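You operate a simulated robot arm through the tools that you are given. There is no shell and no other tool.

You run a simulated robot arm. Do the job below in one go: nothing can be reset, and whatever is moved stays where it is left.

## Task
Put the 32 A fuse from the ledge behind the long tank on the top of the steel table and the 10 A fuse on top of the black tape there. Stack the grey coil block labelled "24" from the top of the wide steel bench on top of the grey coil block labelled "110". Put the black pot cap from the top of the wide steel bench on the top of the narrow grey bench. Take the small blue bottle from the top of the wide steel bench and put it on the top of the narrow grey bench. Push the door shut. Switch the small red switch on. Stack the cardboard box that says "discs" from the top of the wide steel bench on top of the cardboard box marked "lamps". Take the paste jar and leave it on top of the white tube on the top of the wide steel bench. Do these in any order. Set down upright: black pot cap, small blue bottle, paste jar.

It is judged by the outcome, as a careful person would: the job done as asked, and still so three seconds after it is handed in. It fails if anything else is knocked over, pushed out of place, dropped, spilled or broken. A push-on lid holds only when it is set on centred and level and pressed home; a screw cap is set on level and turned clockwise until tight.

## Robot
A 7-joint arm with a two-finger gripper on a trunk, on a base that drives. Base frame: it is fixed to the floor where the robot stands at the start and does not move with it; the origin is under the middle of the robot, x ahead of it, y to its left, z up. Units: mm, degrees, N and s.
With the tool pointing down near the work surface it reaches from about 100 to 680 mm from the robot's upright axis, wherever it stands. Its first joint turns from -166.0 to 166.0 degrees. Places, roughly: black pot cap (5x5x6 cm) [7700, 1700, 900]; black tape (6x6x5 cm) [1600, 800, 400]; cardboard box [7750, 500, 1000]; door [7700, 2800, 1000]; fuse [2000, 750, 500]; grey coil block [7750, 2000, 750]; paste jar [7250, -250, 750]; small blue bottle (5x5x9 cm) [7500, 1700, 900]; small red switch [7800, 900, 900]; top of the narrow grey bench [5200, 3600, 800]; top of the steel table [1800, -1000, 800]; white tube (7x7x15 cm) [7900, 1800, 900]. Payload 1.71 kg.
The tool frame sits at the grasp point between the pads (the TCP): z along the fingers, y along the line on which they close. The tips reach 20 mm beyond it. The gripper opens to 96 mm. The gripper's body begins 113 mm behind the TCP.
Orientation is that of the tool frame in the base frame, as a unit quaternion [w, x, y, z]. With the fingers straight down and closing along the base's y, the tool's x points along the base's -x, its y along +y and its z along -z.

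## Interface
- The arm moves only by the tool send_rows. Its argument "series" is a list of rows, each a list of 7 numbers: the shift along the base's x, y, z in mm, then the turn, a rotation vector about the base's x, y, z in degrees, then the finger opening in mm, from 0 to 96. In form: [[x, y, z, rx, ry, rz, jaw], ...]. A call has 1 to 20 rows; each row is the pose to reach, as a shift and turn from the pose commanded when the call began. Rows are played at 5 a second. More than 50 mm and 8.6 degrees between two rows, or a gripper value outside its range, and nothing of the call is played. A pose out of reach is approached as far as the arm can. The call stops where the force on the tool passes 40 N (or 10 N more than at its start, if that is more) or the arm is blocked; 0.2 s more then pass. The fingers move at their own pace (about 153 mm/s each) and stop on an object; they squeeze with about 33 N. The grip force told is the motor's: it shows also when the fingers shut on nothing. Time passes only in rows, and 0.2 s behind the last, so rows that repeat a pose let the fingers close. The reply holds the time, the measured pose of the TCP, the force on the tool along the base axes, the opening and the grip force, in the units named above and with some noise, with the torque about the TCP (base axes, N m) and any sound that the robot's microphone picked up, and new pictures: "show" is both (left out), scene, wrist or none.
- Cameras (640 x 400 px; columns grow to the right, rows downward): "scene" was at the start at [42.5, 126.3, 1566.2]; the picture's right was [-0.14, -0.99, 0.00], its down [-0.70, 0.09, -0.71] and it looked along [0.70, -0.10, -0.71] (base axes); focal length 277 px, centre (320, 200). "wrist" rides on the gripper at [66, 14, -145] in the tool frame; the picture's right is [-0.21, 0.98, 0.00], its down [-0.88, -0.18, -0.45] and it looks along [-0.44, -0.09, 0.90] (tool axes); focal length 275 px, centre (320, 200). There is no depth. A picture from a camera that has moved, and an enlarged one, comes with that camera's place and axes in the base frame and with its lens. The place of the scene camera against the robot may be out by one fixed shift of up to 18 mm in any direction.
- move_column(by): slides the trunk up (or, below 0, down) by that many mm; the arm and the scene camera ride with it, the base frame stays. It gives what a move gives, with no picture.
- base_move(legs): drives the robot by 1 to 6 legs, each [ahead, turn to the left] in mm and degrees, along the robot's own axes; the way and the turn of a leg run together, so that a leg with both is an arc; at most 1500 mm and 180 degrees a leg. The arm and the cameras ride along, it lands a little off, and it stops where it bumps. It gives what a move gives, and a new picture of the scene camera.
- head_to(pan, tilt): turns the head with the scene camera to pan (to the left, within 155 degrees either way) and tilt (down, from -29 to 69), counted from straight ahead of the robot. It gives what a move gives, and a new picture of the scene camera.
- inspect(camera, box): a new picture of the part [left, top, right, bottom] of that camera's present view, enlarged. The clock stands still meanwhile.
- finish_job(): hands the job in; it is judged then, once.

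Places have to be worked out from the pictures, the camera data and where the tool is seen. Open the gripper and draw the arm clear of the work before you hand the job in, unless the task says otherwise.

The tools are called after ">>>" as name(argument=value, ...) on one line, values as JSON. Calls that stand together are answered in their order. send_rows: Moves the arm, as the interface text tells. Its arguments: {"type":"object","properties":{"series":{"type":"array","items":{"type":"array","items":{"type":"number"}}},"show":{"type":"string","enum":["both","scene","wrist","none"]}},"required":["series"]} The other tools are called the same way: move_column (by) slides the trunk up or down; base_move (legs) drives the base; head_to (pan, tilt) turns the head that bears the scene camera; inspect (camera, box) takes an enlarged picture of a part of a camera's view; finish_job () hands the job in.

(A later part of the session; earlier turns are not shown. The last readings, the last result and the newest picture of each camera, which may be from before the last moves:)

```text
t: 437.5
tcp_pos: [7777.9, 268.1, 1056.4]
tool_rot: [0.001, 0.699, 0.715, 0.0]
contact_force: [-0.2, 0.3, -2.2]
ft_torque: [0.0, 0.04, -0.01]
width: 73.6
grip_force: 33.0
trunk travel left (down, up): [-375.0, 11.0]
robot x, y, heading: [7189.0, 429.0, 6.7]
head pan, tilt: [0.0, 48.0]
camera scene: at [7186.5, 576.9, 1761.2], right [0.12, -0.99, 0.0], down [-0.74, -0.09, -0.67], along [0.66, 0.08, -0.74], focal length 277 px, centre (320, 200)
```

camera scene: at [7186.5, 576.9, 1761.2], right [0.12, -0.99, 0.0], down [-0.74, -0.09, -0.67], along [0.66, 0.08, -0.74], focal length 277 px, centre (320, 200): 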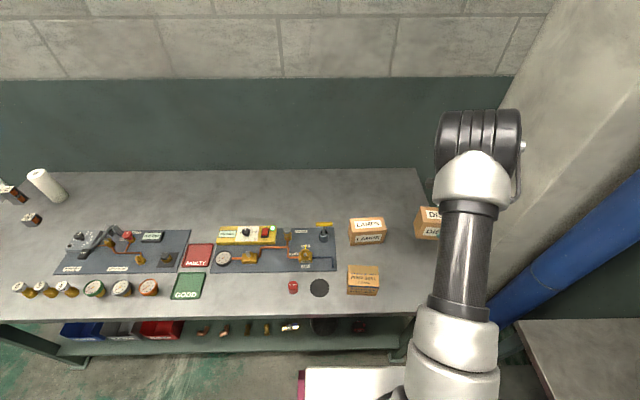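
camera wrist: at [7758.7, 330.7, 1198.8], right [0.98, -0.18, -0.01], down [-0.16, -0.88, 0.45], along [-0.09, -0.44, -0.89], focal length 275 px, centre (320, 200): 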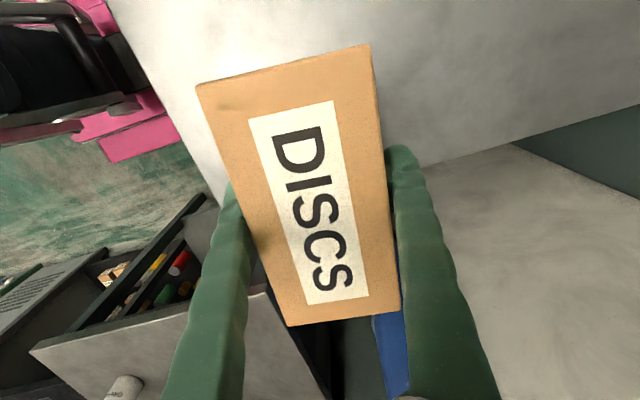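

>>> send_rows(series=[[8, 35, 0, 0, 0, 1.6, 56], [18, 72, 0, 0, 0, 3.3, 56], [28, 109, 0, 0, 0, 5, 56], [38, 146, 0, 0, 0, 6.6, 56], [48, 180, 0, 0, 0, 8.3, 56], [55, 200, 0, 0, 0, 10, 56], [55, 200, 0, 0, 0, 10, 56]])

>>> inspect(camera="scene", box=[330, 170, 474, 278])

```text
t: 439.1
tcp_pos: [7832.2, 470.4, 1056.4]
tool_rot: [0.001, 0.634, 0.773, -0.001]
contact_force: [0.3, 0.1, -2.7]
ft_torque: [0.02, 0.02, -0.02]
width: 73.5
grip_force: 33.0
trunk travel left (down, up): [-375.0, 11.0]
robot x, y, heading: [7190.7, 430.8, 7.1]
head pan, tilt: [0.0, 48.0]
camera scene: at [7212.3, 580.1, 1760.6], right [0.12, -0.99, 0.0], down [-0.75, -0.09, -0.66], along [0.65, 0.08, -0.75], focal length 277 px, centre (320, 200)
camera wrist: at [7832.1, 536.2, 1203.4], right [1.0, -0.01, 0.0], down [-0.01, -0.89, 0.45], along [0.0, -0.45, -0.89], focal length 275 px, centre (320, 200)
```

scene: 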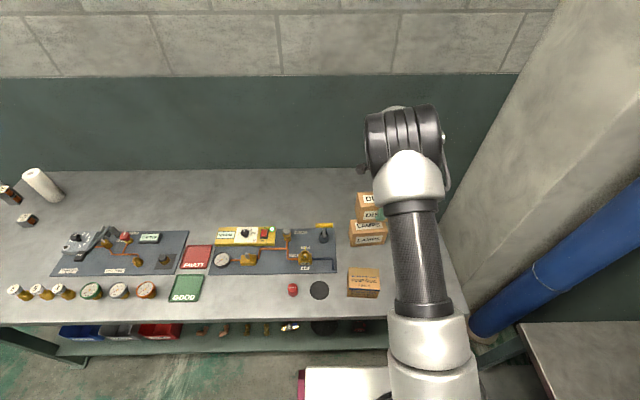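
wrist: 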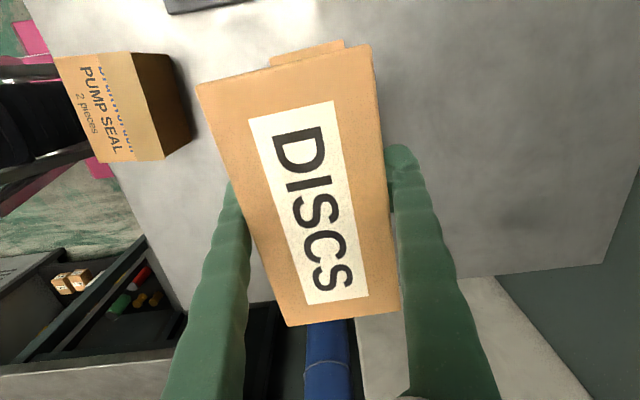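

```text
3.70 times, centred on (402, 224) of scene
camera zoom: at [7212.3, 580.1, 1760.6], right [0.12, -0.99, 0.0], down [-0.75, -0.09, -0.66], along [0.65, 0.08, -0.75], focal length 1026 px, centre (16, 111)
```

zoom: 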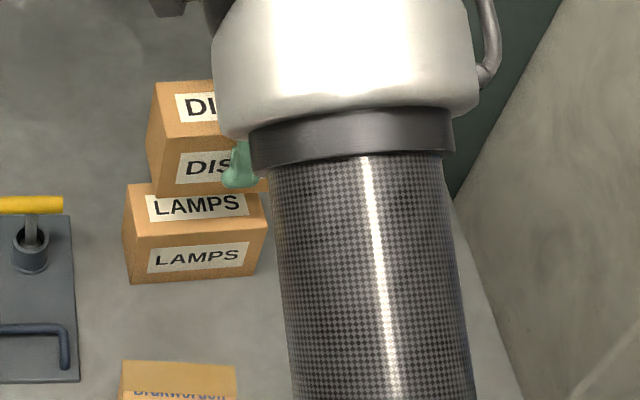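

LAMPS's end edge is visible behind the held box; aligning the end edges needs a shift of about (+4, +9.5). I do that and lower to ~16 mm above.

>>> send_rows(series=[[2, 5, -10, 0, 0, 0, 56], [4, 9.5, -25, 0, 0, 0, 56], [4, 9.5, -42, 0, 0, 0, 56], [4, 9.5, -58, 0, 0, 0, 56], [4, 9.5, -58, 0, 0, 0, 56]])

>>> inspect(camera="scene", box=[330, 180, 426, 252])

>>> inspect(camera="wrist", box=[180, 0, 420, 150])

```text
t: 440.3
tcp_pos: [7834.7, 478.7, 998.9]
tool_rot: [0.001, 0.634, 0.773, 0.0]
contact_force: [0.9, 1.2, -2.5]
ft_torque: [0.0, 0.0, -0.01]
width: 73.3
grip_force: 33.3
trunk travel left (down, up): [-375.0, 11.0]
robot x, y, heading: [7189.0, 428.1, 6.9]
head pan, tilt: [0.0, 48.0]
camera scene: at [7211.2, 580.1, 1760.6], right [0.12, -0.99, 0.0], down [-0.75, -0.09, -0.66], along [0.65, 0.08, -0.75], focal length 277 px, centre (320, 200)
camera wrist: at [7834.1, 544.2, 1145.7], right [1.0, -0.01, 0.0], down [-0.01, -0.89, 0.45], along [0.0, -0.45, -0.89], focal length 275 px, centre (320, 200)
```

scene: 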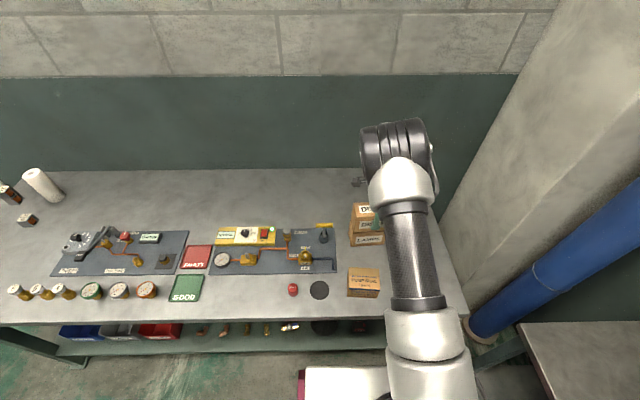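
wrist: 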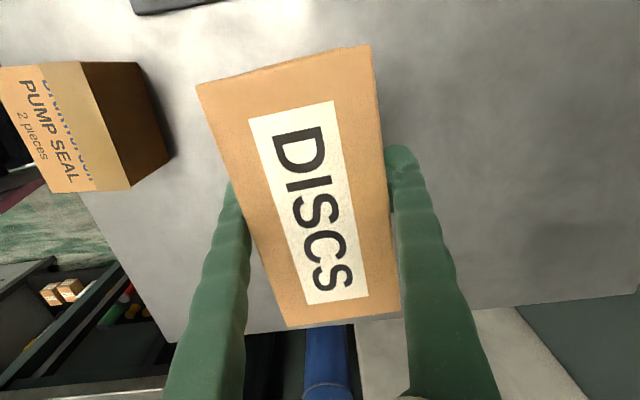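

```text
5.56 times, centred on (378, 216) of scene
camera zoom: at [7211.2, 580.1, 1760.6], right [0.12, -0.99, 0.0], down [-0.75, -0.09, -0.66], along [0.65, 0.08, -0.75], focal length 1539 px, centre (-2, 111)
```

zoom: 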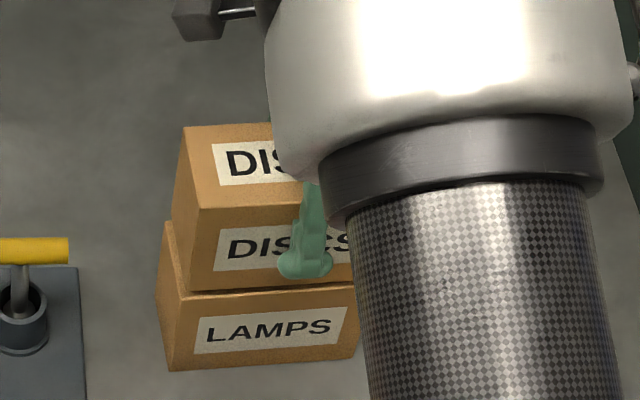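

```text
2.67 times, centred on (300, 75) of wrist
camera zoom: at [7834.1, 544.2, 1145.7], right [1.0, -0.01, 0.0], down [-0.01, -0.89, 0.45], along [0.0, -0.45, -0.89], focal length 734 px, centre (373, 533)
```

zoom: 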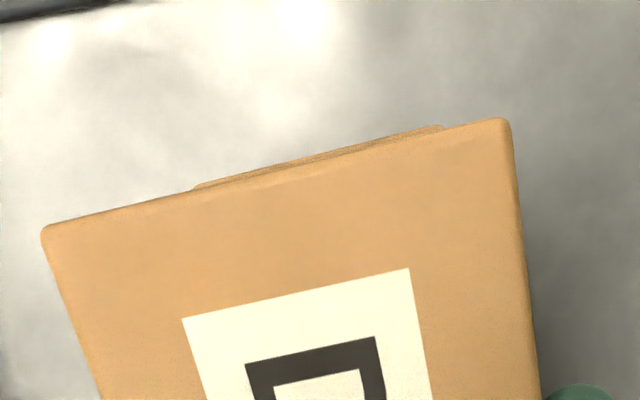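

Nearly aligned and the gap is small. I shift (+2, +3) and lower in 2 mm steps until contact.

>>> send_rows(series=[[1, 1.5, 0, 0, 0, 0, 56], [2, 3, 0, 0, 0, 0, 56], [2, 3, -2, 0, 0, 0, 56], [2, 3, -4, 0, 0, 0, 56], [2, 3, -6, 0, 0, 0, 56], [2, 3, -6, 0, 0, 0, 56]], show="none")

>>> inspect(camera="scene", box=[330, 180, 426, 252])

```text
t: 441.7
tcp_pos: [7837.2, 480.5, 991.6]
tool_rot: [0.0, 0.634, 0.773, -0.001]
contact_force: [-0.1, -0.1, -2.3]
ft_torque: [0.0, 0.02, 0.01]
width: 73.6
grip_force: 33.2
trunk travel left (down, up): [-375.0, 11.0]
robot x, y, heading: [7194.1, 429.0, 7.0]
head pan, tilt: [0.0, 48.0]
```

```text
5.56 times, centred on (378, 216) of scene
camera zoom: at [7211.6, 580.2, 1760.6], right [0.12, -0.99, 0.0], down [-0.75, -0.09, -0.66], along [0.65, 0.08, -0.75], focal length 1539 px, centre (-2, 111)
```

zoom: 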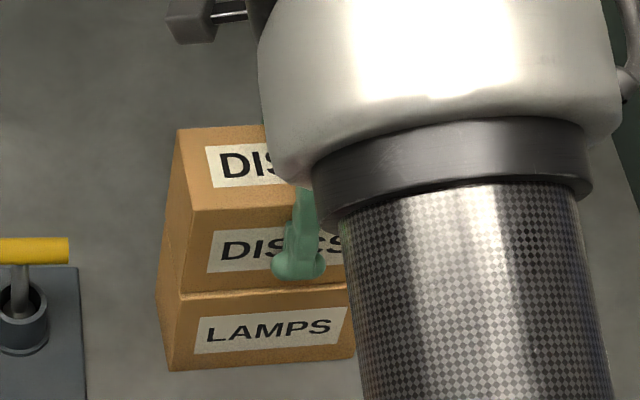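

>>> send_rows(series=[[0, 0, -2, 0, 0, 0, 56], [0, 0, -4, 0, 0, 0, 56], [0, 0, -6, 0, 0, 0, 56], [0, 0, -6, 0, 0, 0, 56]], show="none")

>>> inspect(camera="scene", box=[330, 180, 426, 252])

```text
t: 442.7
tcp_pos: [7837.5, 481.6, 990.3]
tool_rot: [0.003, 0.633, 0.774, 0.001]
contact_force: [2.6, 1.7, 27.2]
ft_torque: [-0.07, 0.31, 0.1]
width: 73.5
grip_force: 33.1
trunk travel left (down, up): [-375.0, 11.0]
robot x, y, heading: [7188.7, 431.6, 7.0]
head pan, tilt: [0.0, 48.0]
```

```text
5.56 times, centred on (378, 216) of scene
camera zoom: at [7208.6, 580.1, 1760.8], right [0.12, -0.99, 0.0], down [-0.75, -0.09, -0.66], along [0.65, 0.08, -0.75], focal length 1539 px, centre (-2, 111)
```

zoom: 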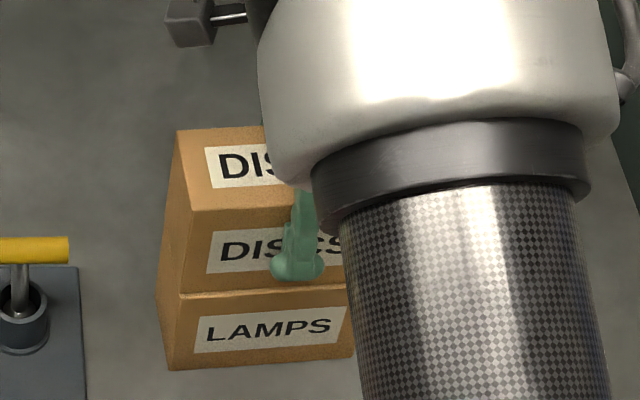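

Contact at 27 N, stack aligned. I relieve 4 mm and open in steps, then lift.

>>> send_rows(series=[[0, 0, 3.5, 0, 0, 0, 56], [0, 0, 3.5, 0, 0, 0, 74], [0, 0, 3.5, 0, 0, 0, 78], [0, 0, 3.5, 0, 0, 0, 84], [0, 0, 3.5, 0, 0, 0, 92], [0, 0, 3.5, 0, 0, 0, 94], [0, 0, 20, 0, 0, 0, 94], [0, 0, 50, 0, 0, 0, 94], [0, 0, 85, 0, 0, 0, 94], [0, 0, 110, 0, 0, 0, 94], [0, 0, 110, 0, 0, 0, 94]])

>>> inspect(camera="scene", box=[330, 180, 426, 252])

```text
t: 445.1
tcp_pos: [7839.2, 482.4, 1096.5]
tool_rot: [0.001, 0.634, 0.773, -0.001]
contact_force: [-0.4, 0.2, -0.5]
ft_torque: [0.01, 0.0, -0.02]
width: 94.0
grip_force: 0.0
trunk travel left (down, up): [-375.0, 11.0]
robot x, y, heading: [7185.6, 430.7, 7.1]
head pan, tilt: [0.0, 48.0]
camera scene: at [7211.5, 580.3, 1760.6], right [0.12, -0.99, 0.0], down [-0.75, -0.09, -0.66], along [0.65, 0.08, -0.75], focal length 277 px, centre (320, 200)
camera wrist: at [7838.6, 548.6, 1242.6], right [1.0, -0.01, 0.0], down [-0.01, -0.89, 0.45], along [0.0, -0.45, -0.89], focal length 275 px, centre (320, 200)
```

scene: 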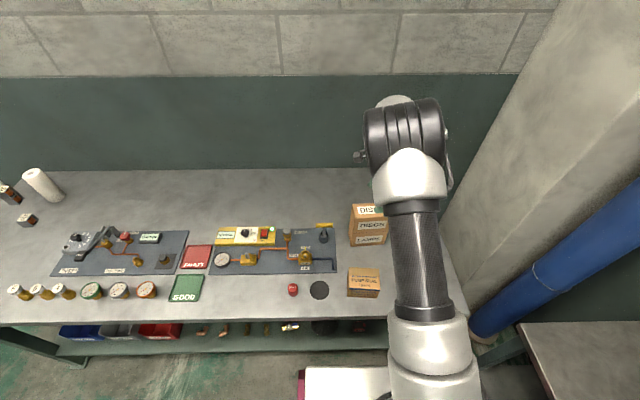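
wrist: 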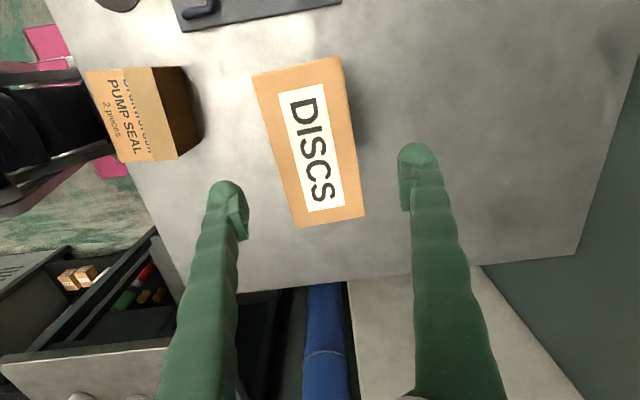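

```text
5.56 times, centred on (378, 216) of scene
camera zoom: at [7211.5, 580.3, 1760.6], right [0.12, -0.99, 0.0], down [-0.75, -0.09, -0.66], along [0.65, 0.08, -0.75], focal length 1539 px, centre (-2, 111)
```

zoom: 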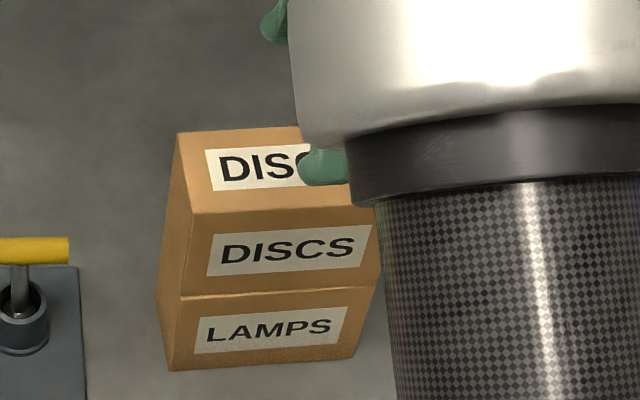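

DISCS sits squarely on LAMPS. I bring the arm back, turn the tool to neutral, and drive over to the small table with the paste jar.

>>> send_rows(series=[[-20, 0, 10, 0, 0, 8, 90], [-45, 0, 10, 0, 0, 16, 80], [-70, 0, 10, 0, 0, 24, 70], [-95, 0, 10, 0, 0, 32, 70], [-120, 0, 10, 0, 0, 40, 70], [-145, 0, 10, 0, 0, 48, 70], [-170, 0, 10, 0, 0, 56, 70], [-195, 0, 10, 0, 0, 64, 70], [-215, 0, 10, 0, 0, 72, 70], [-225, 0, 10, 0, 0, 80, 70], [-225, 0, 10, 0, 0, 80, 70]], show="none")

>>> base_move(legs=[[-260, 0], [0, -70], [215, 0], [0, -19]])

>>> inspect(camera="wrist", box=[0, 0, 640, 400])

```text
t: 447.5
tcp_pos: [7610.8, 482.5, 1109.0]
tool_rot: [0.0, -0.013, 1.0, 0.0]
contact_force: [0.5, 0.3, -0.3]
ft_torque: [-0.03, 0.0, 0.02]
width: 69.9
grip_force: 0.1
trunk travel left (down, up): [-375.0, 11.0]
robot x, y, heading: [7190.9, 429.9, 6.8]
head pan, tilt: [0.0, 48.0]
```

```text
t: 454.3
tcp_pos: [7230.8, -159.1, 1102.8]
tool_rot: [-0.004, 0.558, 0.83, 0.003]
contact_force: [0.2, 0.0, -0.3]
ft_torque: [-0.05, 0.0, -0.01]
width: 70.0
grip_force: 0.0
trunk travel left (down, up): [-375.0, 11.0]
robot x, y, heading: [7023.2, 228.2, -63.3]
head pan, tilt: [0.0, 48.0]
stopped in leg 3: the robot was blocked; the commanded pose is now the measured one
camera scene: at [7169.4, 266.6, 1761.0], right [-0.89, -0.45, 0.0], down [-0.34, 0.66, -0.67], along [0.3, -0.6, -0.74], focal length 277 px, centre (320, 200)
```

scene: 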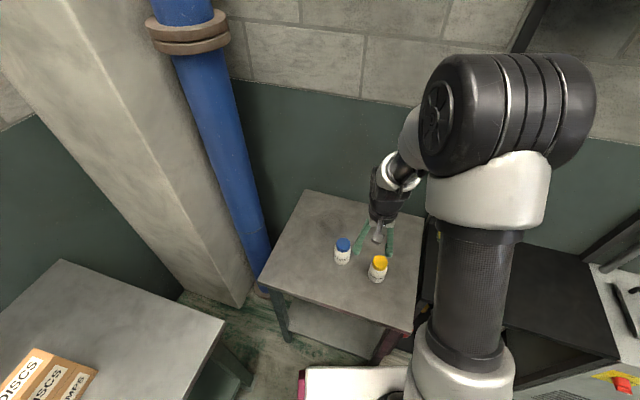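

```text
1.00 times, centred on (320, 200) of wrist (not enlarged: the box is as wide or as high as the picture)
camera zoom: at [7218.0, -95.9, 1251.1], right [0.98, 0.18, 0.0], down [0.16, -0.89, 0.44], along [0.08, -0.43, -0.9], focal length 275 px, centre (320, 200)
```

zoom: 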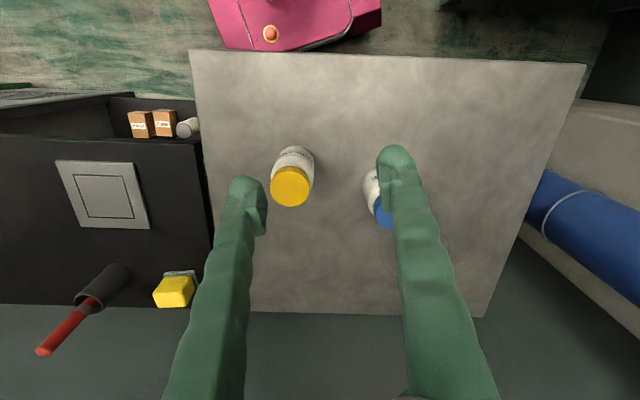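

I touched the table's edge with the base; jars still stand. I back off, square up to heading −82 and creep slightly forward.

>>> base_move(legs=[[-45, 0], [0, -19], [20, 0]])

>>> inspect(camera="wrist", box=[0, 0, 640, 400])

```text
t: 456.8
tcp_pos: [7079.3, -171.4, 1110.6]
tool_rot: [0.003, 0.681, 0.732, 0.0]
contact_force: [-0.2, -0.2, 0.1]
ft_torque: [-0.03, -0.09, 0.0]
width: 70.0
grip_force: 0.0
trunk travel left (down, up): [-375.0, 11.0]
robot x, y, heading: [7014.8, 247.8, -81.0]
head pan, tilt: [0.0, 48.0]
camera scene: at [7165.4, 216.2, 1760.9], right [-0.99, -0.16, 0.0], down [-0.12, 0.74, -0.66], along [0.1, -0.65, -0.75], focal length 277 px, centre (320, 200)
```

scene: 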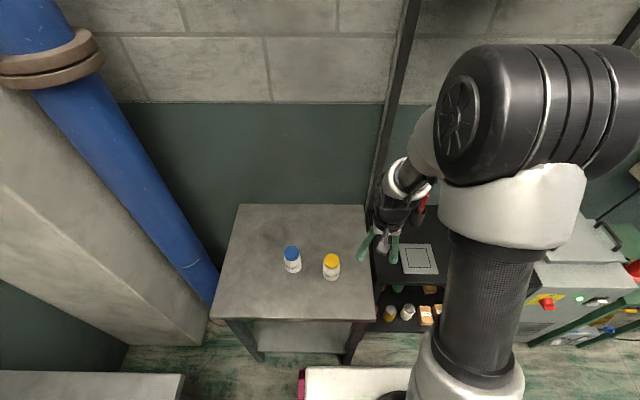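

```text
1.00 times, centred on (320, 200) of wrist (not enlarged: the box is as wide or as high as the picture)
camera zoom: at [7087.6, -105.2, 1256.8], right [0.99, -0.14, 0.01], down [-0.12, -0.89, 0.45], along [-0.06, -0.45, -0.89], focal length 275 px, centre (320, 200)
```

zoom: 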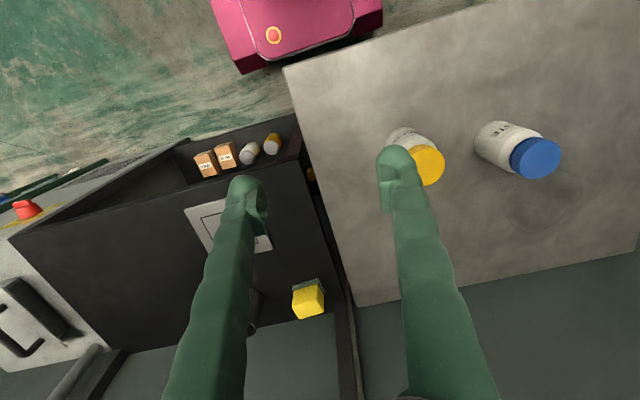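

Triangulating, the paste jar's lid top is at (7331, −246, 943), table top ≈850. I move above it.

>>> send_rows(series=[[42, -12, 0, 0, 0, 0, 86], [84, -25, 0, 0, 0, 0, 86], [126, -37, 0, 0, 0, 0, 86], [168, -50, -5, 0, 0, 0, 86], [210, -62, -15, 0, 0, 0, 86], [250, -73, -35, 0, 0, 0, 86], [250, -73, -35, 0, 0, 0, 86]])

```text
t: 458.4
tcp_pos: [7330.5, -230.5, 1078.4]
tool_rot: [0.01, 0.682, 0.731, -0.005]
contact_force: [0.1, -0.1, 0.8]
ft_torque: [0.02, -0.01, 0.02]
width: 86.2
grip_force: 0.0
trunk travel left (down, up): [-375.0, 11.0]
robot x, y, heading: [7016.4, 243.2, -81.1]
head pan, tilt: [0.0, 48.0]
camera scene: at [7166.5, 215.9, 1760.8], right [-0.99, -0.16, 0.0], down [-0.12, 0.74, -0.66], along [0.1, -0.65, -0.75], focal length 277 px, centre (320, 200)
camera wrist: at [7337.3, -161.8, 1224.6], right [0.99, -0.14, 0.01], down [-0.13, -0.88, 0.46], along [-0.05, -0.46, -0.89], focal length 275 px, centre (320, 200)
```

scene: 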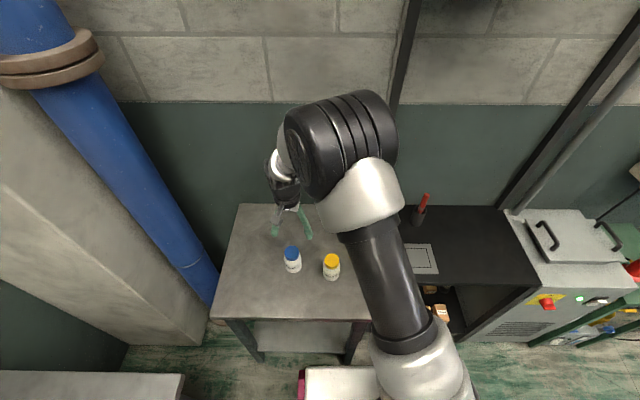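
wrist: 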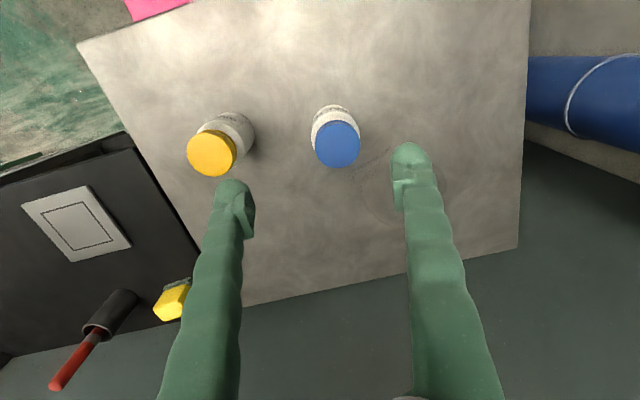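

>>> send_rows(series=[[9, -10, -30, 0, 0, 0, 86], [18, -20, -60, 0, 0, 0, 86], [18, -20, -95, 0, 0, 0, 86], [18, -20, -95, 0, 0, 0, 86]], show="wrist")

```text
t: 459.4
tcp_pos: [7343.2, -249.2, 985.8]
tool_rot: [0.009, 0.681, 0.732, -0.005]
contact_force: [-1.1, 0.3, -0.1]
ft_torque: [0.0, 0.0, -0.02]
width: 85.9
grip_force: 0.1
trunk travel left (down, up): [-375.0, 11.0]
robot x, y, heading: [7013.8, 248.6, -81.0]
head pan, tilt: [0.0, 48.0]
camera wrist: at [7351.0, -181.2, 1131.4], right [0.99, -0.14, 0.01], down [-0.12, -0.88, 0.46], along [-0.06, -0.46, -0.89], focal length 275 px, centre (320, 200)
```

wrist: 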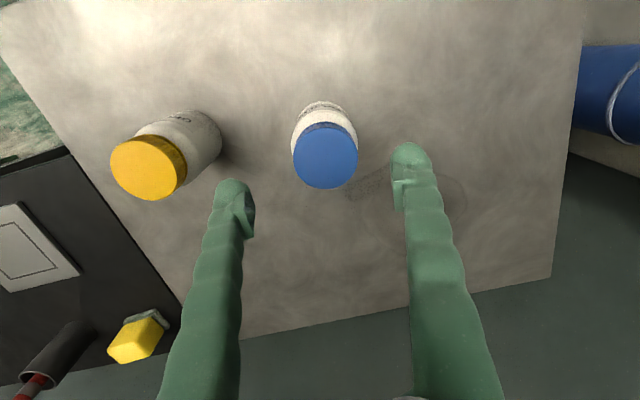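

>>> send_rows(series=[[4, 1, -20, 0, 0, 0, 86], [4, 1, -45, 0, 0, 0, 86], [4, 1, -45, 0, 0, 0, 86]], show="wrist")

>>> inspect(camera="scene", box=[250, 200, 346, 290])

```text
t: 460.2
tcp_pos: [7349.7, -247.1, 940.1]
tool_rot: [0.009, 0.681, 0.732, -0.005]
contact_force: [-0.3, -0.5, 0.2]
ft_torque: [0.02, -0.01, -0.02]
width: 85.9
grip_force: 0.2
trunk travel left (down, up): [-375.0, 11.0]
robot x, y, heading: [7015.1, 246.4, -81.4]
head pan, tilt: [0.0, 48.0]
camera wrist: at [7357.1, -179.9, 1085.9], right [0.99, -0.14, 0.01], down [-0.12, -0.88, 0.46], along [-0.06, -0.46, -0.89], focal length 275 px, centre (320, 200)
```

wrist: 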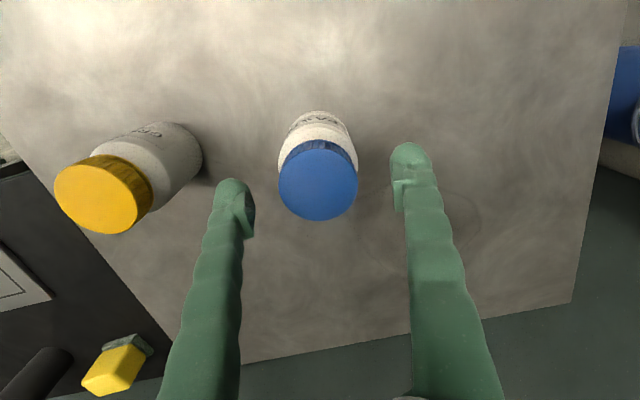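

```text
4.44 times, centred on (298, 245) of scene
camera zoom: at [7167.7, 215.0, 1760.6], right [-0.99, -0.16, 0.0], down [-0.12, 0.74, -0.66], along [0.1, -0.65, -0.75], focal length 1231 px, centre (418, 0)
```

zoom: 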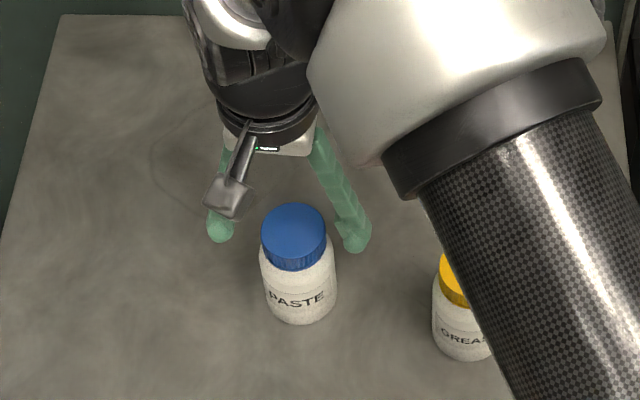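

Lid top works out at z≈923, centred at (7347, −249). I descend in steps to grip the jar's body below the lid.

>>> send_rows(series=[[-2, -2, -12, 0, 0, 0, 86], [-2, -2, -24, 0, 0, 0, 86], [-2, -2, -36, 0, 0, 0, 86], [-2, -2, -48, 0, 0, 0, 86], [-2, -2, -58, 0, 0, 0, 86], [-2, -2, -58, 0, 0, 0, 86]], show="wrist")

>>> inspect(camera="scene", box=[250, 210, 346, 290])

```text
t: 461.6
tcp_pos: [7349.2, -249.3, 880.8]
tool_rot: [0.008, 0.681, 0.732, -0.005]
contact_force: [-0.4, 0.6, -0.1]
ft_torque: [-0.02, -0.04, 0.01]
width: 86.0
grip_force: 0.0
trunk travel left (down, up): [-375.0, 11.0]
robot x, y, heading: [7015.4, 249.9, -80.8]
head pan, tilt: [0.0, 48.0]
camera wrist: at [7356.7, -181.5, 1027.3], right [0.99, -0.14, 0.01], down [-0.12, -0.88, 0.46], along [-0.06, -0.46, -0.89], focal length 275 px, centre (320, 200)
```

wrist: 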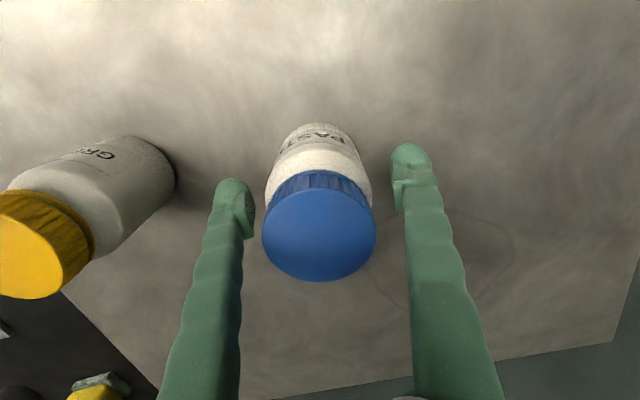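

```text
5.00 times, centred on (298, 250) of scene
camera zoom: at [7167.8, 214.8, 1760.6], right [-0.99, -0.16, 0.0], down [-0.12, 0.74, -0.66], along [0.1, -0.65, -0.75], focal length 1385 px, centre (430, -50)
```

zoom: 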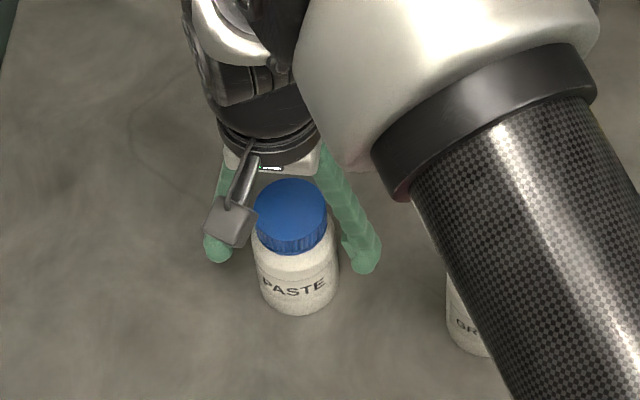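

The jar body is between the pads (TCP ≈42 mm above the table). Closing.

>>> send_rows(series=[[-1, 0, 0, 0, 0, 0, 78], [-1, 0, 0, 0, 0, 0, 70], [-1, 0, 0, 0, 0, 0, 64], [-1, 0, 0, 0, 0, 0, 58], [-1, 0, 0, 0, 0, 0, 52], [-1, 0, 0, 0, 0, 0, 46], [-1, 0, 0, 0, 0, 0, 46]], show="wrist")

```text
t: 463.2
tcp_pos: [7348.3, -250.9, 882.3]
tool_rot: [0.009, 0.681, 0.732, -0.005]
contact_force: [0.5, -1.2, 1.5]
ft_torque: [-0.01, 0.04, 0.0]
width: 61.6
grip_force: 32.7
trunk travel left (down, up): [-375.0, 11.0]
robot x, y, heading: [7010.1, 249.4, -81.0]
head pan, tilt: [0.0, 48.0]
camera wrist: at [7355.2, -181.9, 1028.2], right [0.99, -0.14, 0.01], down [-0.12, -0.88, 0.46], along [-0.06, -0.46, -0.89], focal length 275 px, centre (320, 200)
```

wrist: 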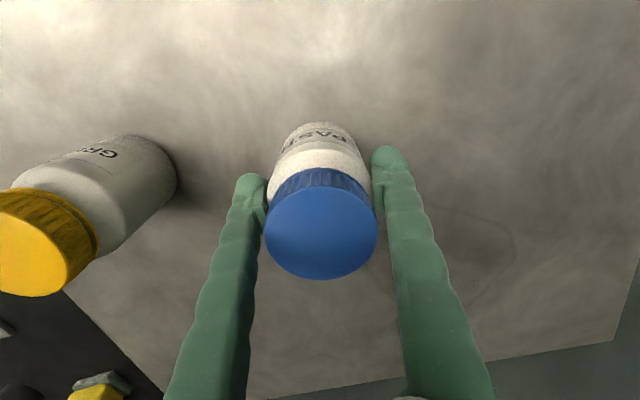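

Gripped (61.6 mm). I lift the jar clear and bring it in front of the robot.

>>> send_rows(series=[[0, 0, 25, 0, 0, 0, 46], [0, 0, 65, 0, 0, 0, 46], [0, 0, 110, 0, 0, 0, 46], [0, 0, 155, 0, 0, 0, 46], [-5, 2, 195, 0, 0, 0, 46], [-45, 14, 220, 0, 0, 0, 46], [-90, 27, 225, 0, 0, 0, 46], [-135, 40, 225, 0, 0, 0, 46], [-180, 53, 225, 0, 0, 0, 46], [-225, 66, 225, 0, 0, 0, 46], [-268, 79, 225, 0, 0, 0, 46], [-268, 79, 225, 0, 0, 0, 46]], show="both")

```text
t: 465.8
tcp_pos: [7085.8, -168.3, 1108.1]
tool_rot: [0.009, 0.681, 0.732, -0.006]
contact_force: [-0.6, 0.2, -3.3]
ft_torque: [0.0, 0.04, -0.03]
width: 61.5
grip_force: 33.0
trunk travel left (down, up): [-375.0, 11.0]
robot x, y, heading: [7013.6, 250.7, -81.2]
head pan, tilt: [0.0, 48.0]
camera scene: at [7169.0, 213.7, 1760.4], right [-0.99, -0.16, 0.0], down [-0.12, 0.75, -0.66], along [0.1, -0.65, -0.75], focal length 277 px, centre (320, 200)
camera wrist: at [7094.0, -100.3, 1253.8], right [0.99, -0.14, 0.01], down [-0.12, -0.88, 0.46], along [-0.06, -0.46, -0.89], focal length 275 px, centre (320, 200)
```

scene: 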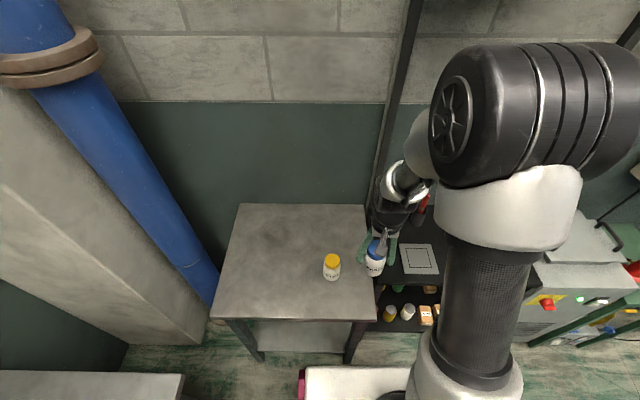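
wrist: 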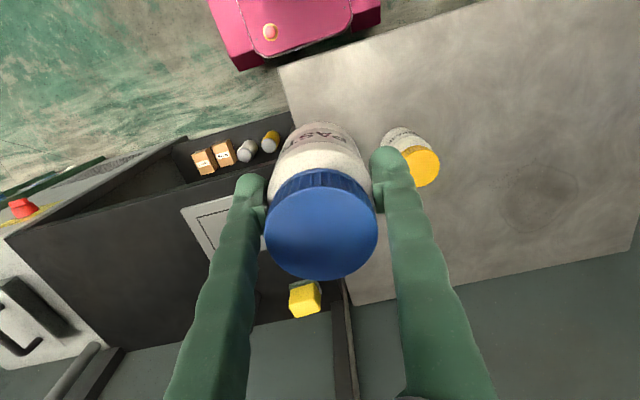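

The jar is held upright. I drive around to the bench's left end again.

>>> base_move(legs=[[-150, 0], [0, 175], [1500, 0], [600, 0], [0, -94]])

```text
t: 491.2
tcp_pos: [7381.8, 2480.6, 1109.3]
tool_rot: [0.01, 0.074, 0.997, 0.001]
contact_force: [-0.7, 0.2, -3.0]
ft_torque: [0.02, 0.0, 0.01]
width: 61.1
grip_force: 32.9
trunk travel left (down, up): [-375.0, 11.0]
robot x, y, heading: [6960.6, 2506.5, -3.8]
head pan, tilt: [0.0, 48.0]
camera scene: at [7012.2, 2648.8, 1760.6], right [-0.06, -1.0, 0.0], down [-0.75, 0.05, -0.66], along [0.66, -0.04, -0.75], focal length 277 px, centre (320, 200)
```

scene: 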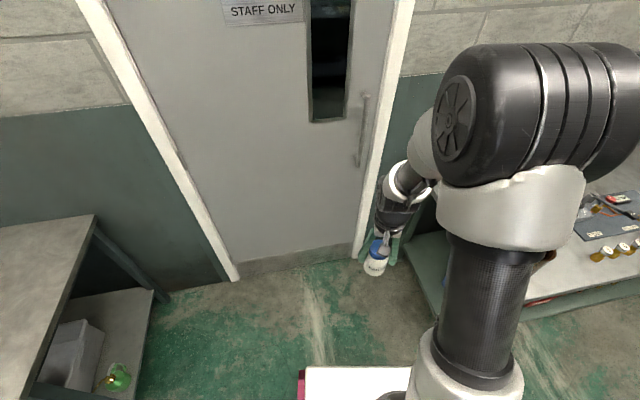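

To reach the tube from the bench end I'll come in parallel to the end edge with the arm held to the right. First I shift to (6961, 2265), heading ≈ 9°.

>>> base_move(legs=[[0, -86.2], [235, 0], [0, 99]])

>>> send_rows(series=[[0, 0, 25, 0, 0, 0, 46], [0, 0, 50, 0, 0, 0, 46], [0, 0, 50, 0, 0, 0, 46]], show="none")

```text
t: 502.4
tcp_pos: [7360.1, 2354.5, 1114.5]
tool_rot: [0.017, -0.051, 0.999, 0.004]
contact_force: [0.0, -0.4, -3.2]
ft_torque: [0.02, -0.02, -0.04]
width: 60.6
grip_force: 33.3
trunk travel left (down, up): [-375.0, 11.0]
robot x, y, heading: [6966.3, 2275.0, 10.6]
head pan, tilt: [0.0, 48.0]
camera scene: at [6976.3, 2424.8, 1760.6], right [0.19, -0.98, 0.0], down [-0.74, -0.14, -0.66], along [0.65, 0.12, -0.75], focal length 277 px, centre (320, 200)
```

scene: 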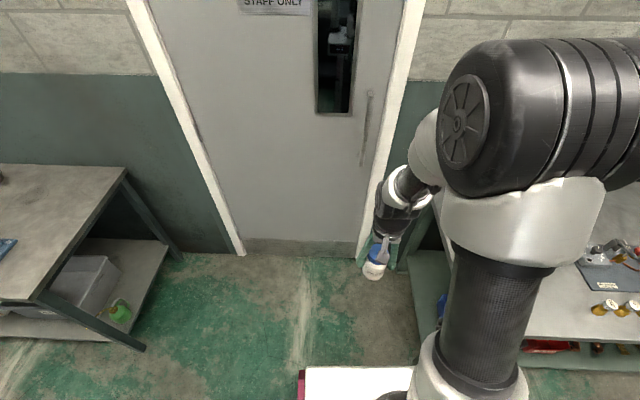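

```text
t: 503.2
tcp_pos: [7343.9, 2351.4, 1171.6]
tool_rot: [0.024, -0.05, 0.998, 0.004]
contact_force: [-0.2, 0.0, -1.0]
ft_torque: [0.01, 0.04, -0.02]
width: 60.3
grip_force: 33.4
trunk travel left (down, up): [-375.0, 11.0]
robot x, y, heading: [6966.7, 2274.5, 10.7]
head pan, tilt: [0.0, 48.0]
```

Now I swing the arm 50° to the right about the robot's axis.

>>> send_rows(series=[[6, -42, 0, 0, 0, -6.25, 46], [8, -84, 0, 0, 0, -12.5, 46], [5, -126, 0, 0, 0, -18.75, 46], [-3, -167, 0, 0, 0, -25, 46], [-15, -207, 0, 0, 0, -31.25, 46], [-31, -246, 0, 0, 0, -37.5, 46], [-51, -282, 0, 0, 0, -43.75, 46], [-76, -317, 0, 0, 0, -50, 46], [-76, -317, 0, 0, 0, -50, 46]], show="scene")

```text
t: 505.2
tcp_pos: [7265.8, 2039.2, 1169.3]
tool_rot: [0.024, 0.377, 0.926, -0.008]
contact_force: [0.6, 0.7, -2.5]
ft_torque: [-0.03, 0.04, 0.0]
width: 60.6
grip_force: 33.6
trunk travel left (down, up): [-375.0, 11.0]
robot x, y, heading: [6964.6, 2270.0, 10.5]
head pan, tilt: [0.0, 48.0]
camera scene: at [6976.8, 2425.4, 1760.5], right [0.19, -0.98, 0.0], down [-0.74, -0.14, -0.66], along [0.64, 0.12, -0.75], focal length 277 px, centre (320, 200)
```

scene: 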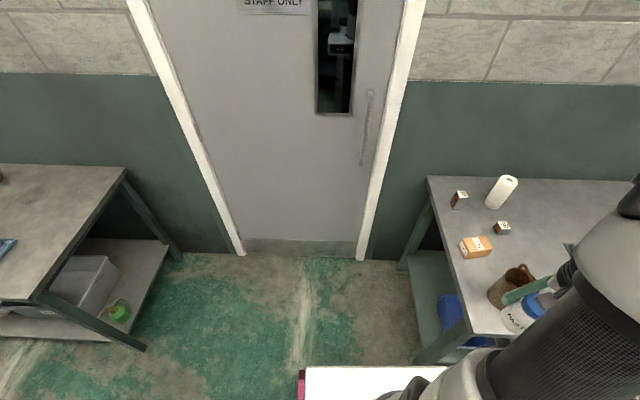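

>>> base_move(legs=[[540, 0]])

>>> head_to(pan=-65, tilt=45)

```text
t: 508.5
tcp_pos: [7797.0, 2136.7, 1169.0]
tool_rot: [0.025, 0.378, 0.926, -0.007]
contact_force: [-0.3, 0.0, -2.8]
ft_torque: [0.01, 0.0, 0.0]
width: 60.3
grip_force: 32.6
trunk travel left (down, up): [-375.0, 11.0]
robot x, y, heading: [7494.1, 2371.5, 10.6]
head pan, tilt: [0.0, 48.0]
camera scene: at [7508.8, 2524.4, 1760.6], right [0.18, -0.98, 0.0], down [-0.74, -0.14, -0.66], along [0.65, 0.12, -0.75], focal length 277 px, centre (320, 200)
```

scene: 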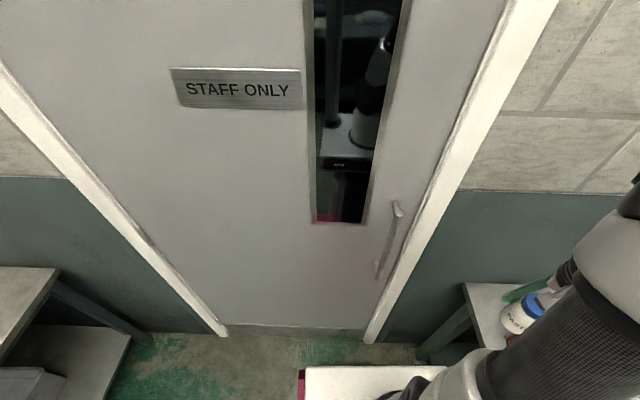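

```text
t: 509.9
tcp_pos: [7780.7, 2134.2, 1171.9]
tool_rot: [0.032, 0.378, 0.925, -0.003]
contact_force: [-0.4, 0.8, -3.9]
ft_torque: [0.04, 0.01, 0.0]
width: 60.6
grip_force: 32.9
trunk travel left (down, up): [-375.0, 11.0]
robot x, y, heading: [7494.6, 2369.8, 10.6]
head pan, tilt: [-65.0, 45.0]
camera scene: at [7479.0, 2443.9, 1765.5], right [-0.81, -0.58, 0.02], down [-0.42, 0.57, -0.7], along [0.4, -0.58, -0.71], focal length 277 px, centre (320, 200)
```

scene: 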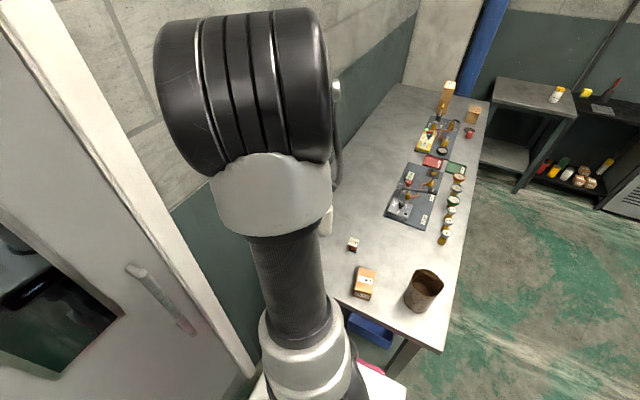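

>>> inspect(camera="wrist", box=[0, 0, 640, 400])

```text
1.00 times, centred on (320, 200) of wrist (not enlarged: the box is as wide or as high as the picture)
camera zoom: at [7734.8, 2194.1, 1315.9], right [0.83, 0.56, 0.03], down [0.47, -0.73, 0.49], along [0.3, -0.4, -0.87], focal length 275 px, centre (320, 200)
```

zoom: 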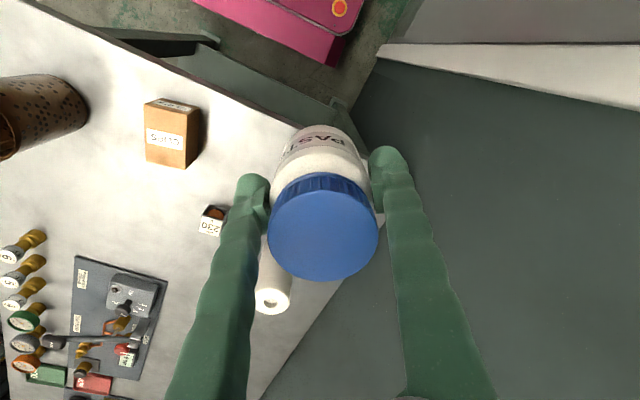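

Tube top is at (7884, 1845). I carry the jar over it at z≈1100, straightening the tilt by 2.5°.

>>> send_rows(series=[[14, -40, 0, 0.2, 0.2, -2, 46], [28, -80, 0, 0.5, 0.5, -4, 46], [42, -120, 0, 0.8, 0.8, -6, 46], [56, -160, -10, 1, 1, -8, 46], [70, -200, -20, 1.3, 1.3, -10, 46], [84, -240, -35, 1.5, 1.5, -12, 46], [97, -275, -50, 1.75, 1.78, -14, 46], [97, -275, -50, 1.75, 1.78, -14, 46]])

>>> inspect(camera="wrist", box=[180, 80, 460, 320])

```text
t: 511.7
tcp_pos: [7877.6, 1859.1, 1122.9]
tool_rot: [0.01, 0.488, 0.873, 0.001]
contact_force: [0.0, 0.1, -2.8]
ft_torque: [-0.01, 0.04, 0.03]
width: 60.6
grip_force: 33.3
trunk travel left (down, up): [-375.0, 11.0]
robot x, y, heading: [7494.5, 2371.1, 10.6]
head pan, tilt: [-65.0, 45.0]
camera scene: at [7478.0, 2445.0, 1765.5], right [-0.81, -0.58, 0.02], down [-0.42, 0.57, -0.7], along [0.4, -0.58, -0.71], focal length 277 px, centre (320, 200)
camera wrist: at [7851.3, 1922.8, 1269.2], right [0.94, 0.34, 0.02], down [0.29, -0.84, 0.46], along [0.17, -0.43, -0.89], focal length 275 px, centre (320, 200)
```

scene: 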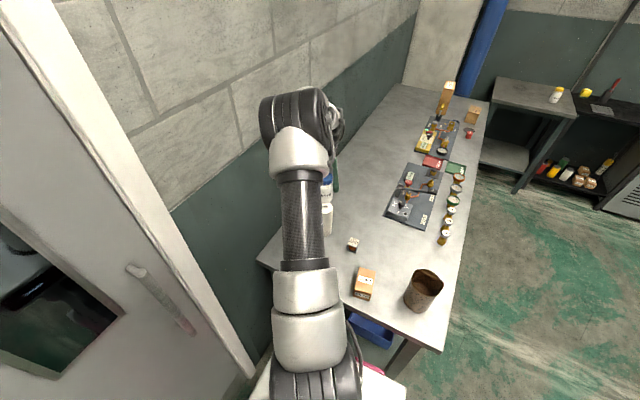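
wrist: 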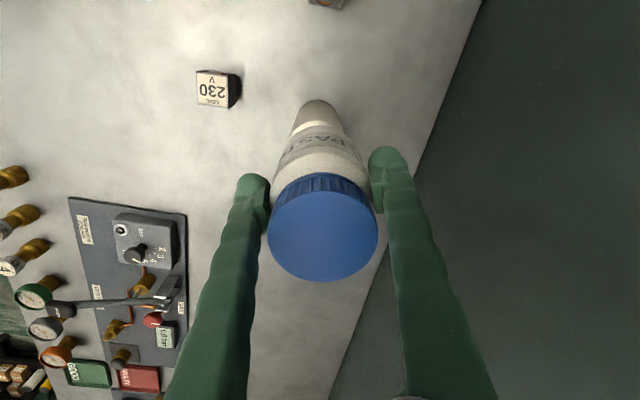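

```text
1.67 times, centred on (320, 200) of wrist
camera zoom: at [7851.3, 1922.8, 1269.2], right [0.94, 0.34, 0.02], down [0.29, -0.84, 0.46], along [0.17, -0.43, -0.89], focal length 459 px, centre (320, 200)
```

zoom: 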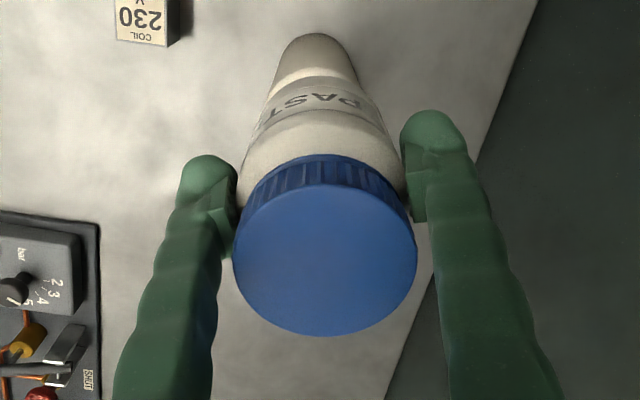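

I refine: tube centre ≈ (7884.5, 1839). Shift (+8, −22) and lower to z≈1070, then check from the scene camera.

>>> send_rows(series=[[4, -11, -10, 0, 0, 0, 46], [8.4, -22, -25, 0, 0, 0, 46], [8.4, -22, -40, 0, 0, 0, 46], [8.4, -22, -52, 0, 0, 0, 46], [8.4, -22, -52, 0, 0, 0, 46]], show="wrist")

>>> head_to(pan=-50, tilt=45)

>>> inspect(camera="wrist", box=[220, 80, 420, 260])

```text
t: 512.9
tcp_pos: [7885.7, 1836.7, 1072.4]
tool_rot: [0.011, 0.488, 0.873, 0.001]
contact_force: [0.7, 0.7, -1.6]
ft_torque: [0.02, 0.03, -0.02]
width: 60.3
grip_force: 32.8
trunk travel left (down, up): [-375.0, 11.0]
robot x, y, heading: [7492.8, 2371.5, 10.8]
head pan, tilt: [-65.0, 45.0]
camera wrist: at [7859.3, 1900.2, 1218.9], right [0.94, 0.34, 0.02], down [0.29, -0.84, 0.46], along [0.17, -0.43, -0.89], focal length 275 px, centre (320, 200)
```

wrist: 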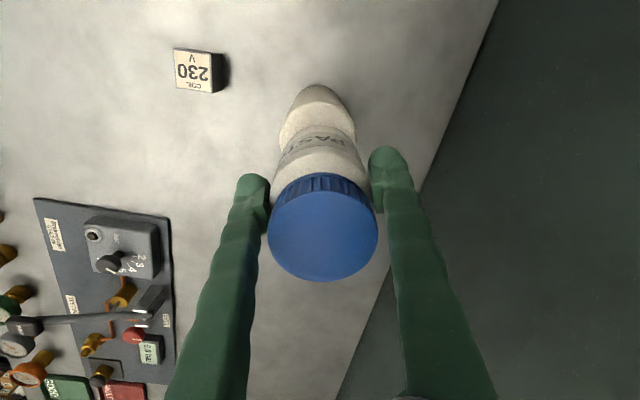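

```text
t: 513.7
tcp_pos: [7886.4, 1836.0, 1072.8]
tool_rot: [0.01, 0.488, 0.873, 0.002]
contact_force: [-0.2, -0.3, -2.8]
ft_torque: [0.02, 0.0, 0.02]
width: 60.2
grip_force: 32.9
trunk travel left (down, up): [-375.0, 11.0]
robot x, y, heading: [7495.8, 2374.3, 10.8]
head pan, tilt: [-50.0, 45.0]
camera scene: at [7493.9, 2458.1, 1765.2], right [-0.64, -0.77, 0.01], down [-0.56, 0.45, -0.7], along [0.53, -0.45, -0.71], focal length 277 px, centre (320, 200)
```

scene: 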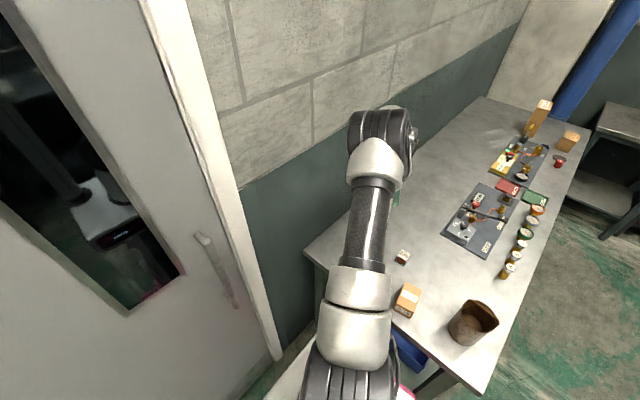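

```text
2.22 times, centred on (320, 170) of wrist
camera zoom: at [7859.4, 1900.0, 1219.0], right [0.94, 0.34, 0.02], down [0.29, -0.84, 0.46], along [0.17, -0.43, -0.89], focal length 612 px, centre (320, 267)
```

zoom: 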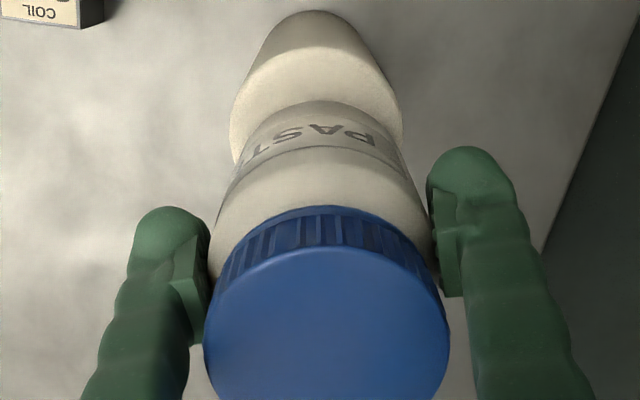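

Jar and tube look concentric within ~4 mm. I shift −3 in y and lower 20 mm, then re-check.

>>> send_rows(series=[[0, -3, -7, 0, 0, 0, 46], [0, -3, -14, 0, 0, 0, 46], [0, -3, -20, 0, 0, 0, 46], [0, -3, -20, 0, 0, 0, 46]], show="none")

>>> inspect(camera="wrist", box=[220, 80, 420, 260])

>>> head_to(pan=-75, tilt=40)

```text
t: 514.4
tcp_pos: [7871.2, 1824.6, 1064.3]
tool_rot: [0.022, 0.487, 0.873, 0.005]
contact_force: [0.7, -0.6, -1.0]
ft_torque: [0.13, 0.09, 0.0]
width: 61.2
grip_force: 33.4
trunk travel left (down, up): [-375.0, 11.0]
robot x, y, heading: [7495.1, 2375.5, 10.6]
head pan, tilt: [-50.0, 45.0]
stopped in row 3: the force on the tool passed its limit at 46 N (the readings are from after the stop); the commanded pose is now the measured one
```

```text
2.22 times, centred on (320, 170) of wrist
camera zoom: at [7842.1, 1889.2, 1209.3], right [0.94, 0.34, 0.04], down [0.28, -0.84, 0.47], along [0.19, -0.43, -0.88], focal length 612 px, centre (320, 267)
```

zoom: 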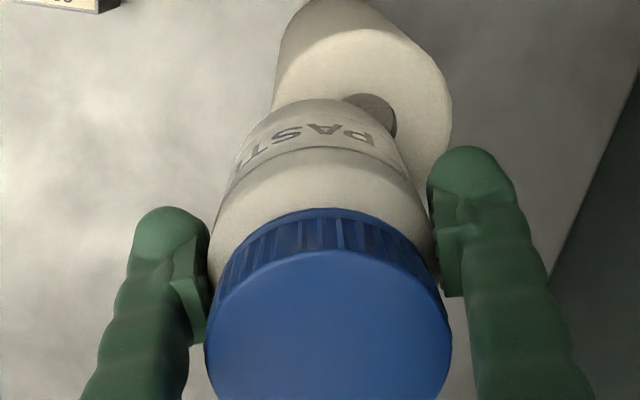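

```text
t: 515.3
tcp_pos: [7873.6, 1826.4, 1065.3]
tool_rot: [0.022, 0.487, 0.873, 0.004]
contact_force: [-0.2, -0.1, -2.3]
ft_torque: [0.02, -0.03, -0.03]
width: 60.8
grip_force: 32.2
trunk travel left (down, up): [-375.0, 11.0]
robot x, y, heading: [7495.8, 2373.5, 10.7]
head pan, tilt: [-75.0, 40.0]
camera scene: at [7468.0, 2432.7, 1773.0], right [-0.9, -0.43, 0.02], down [-0.29, 0.58, -0.76], along [0.32, -0.69, -0.65], focal length 277 px, centre (320, 200)
```

scene: 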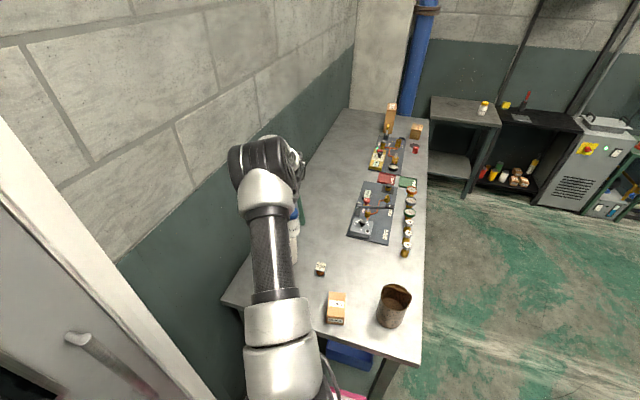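

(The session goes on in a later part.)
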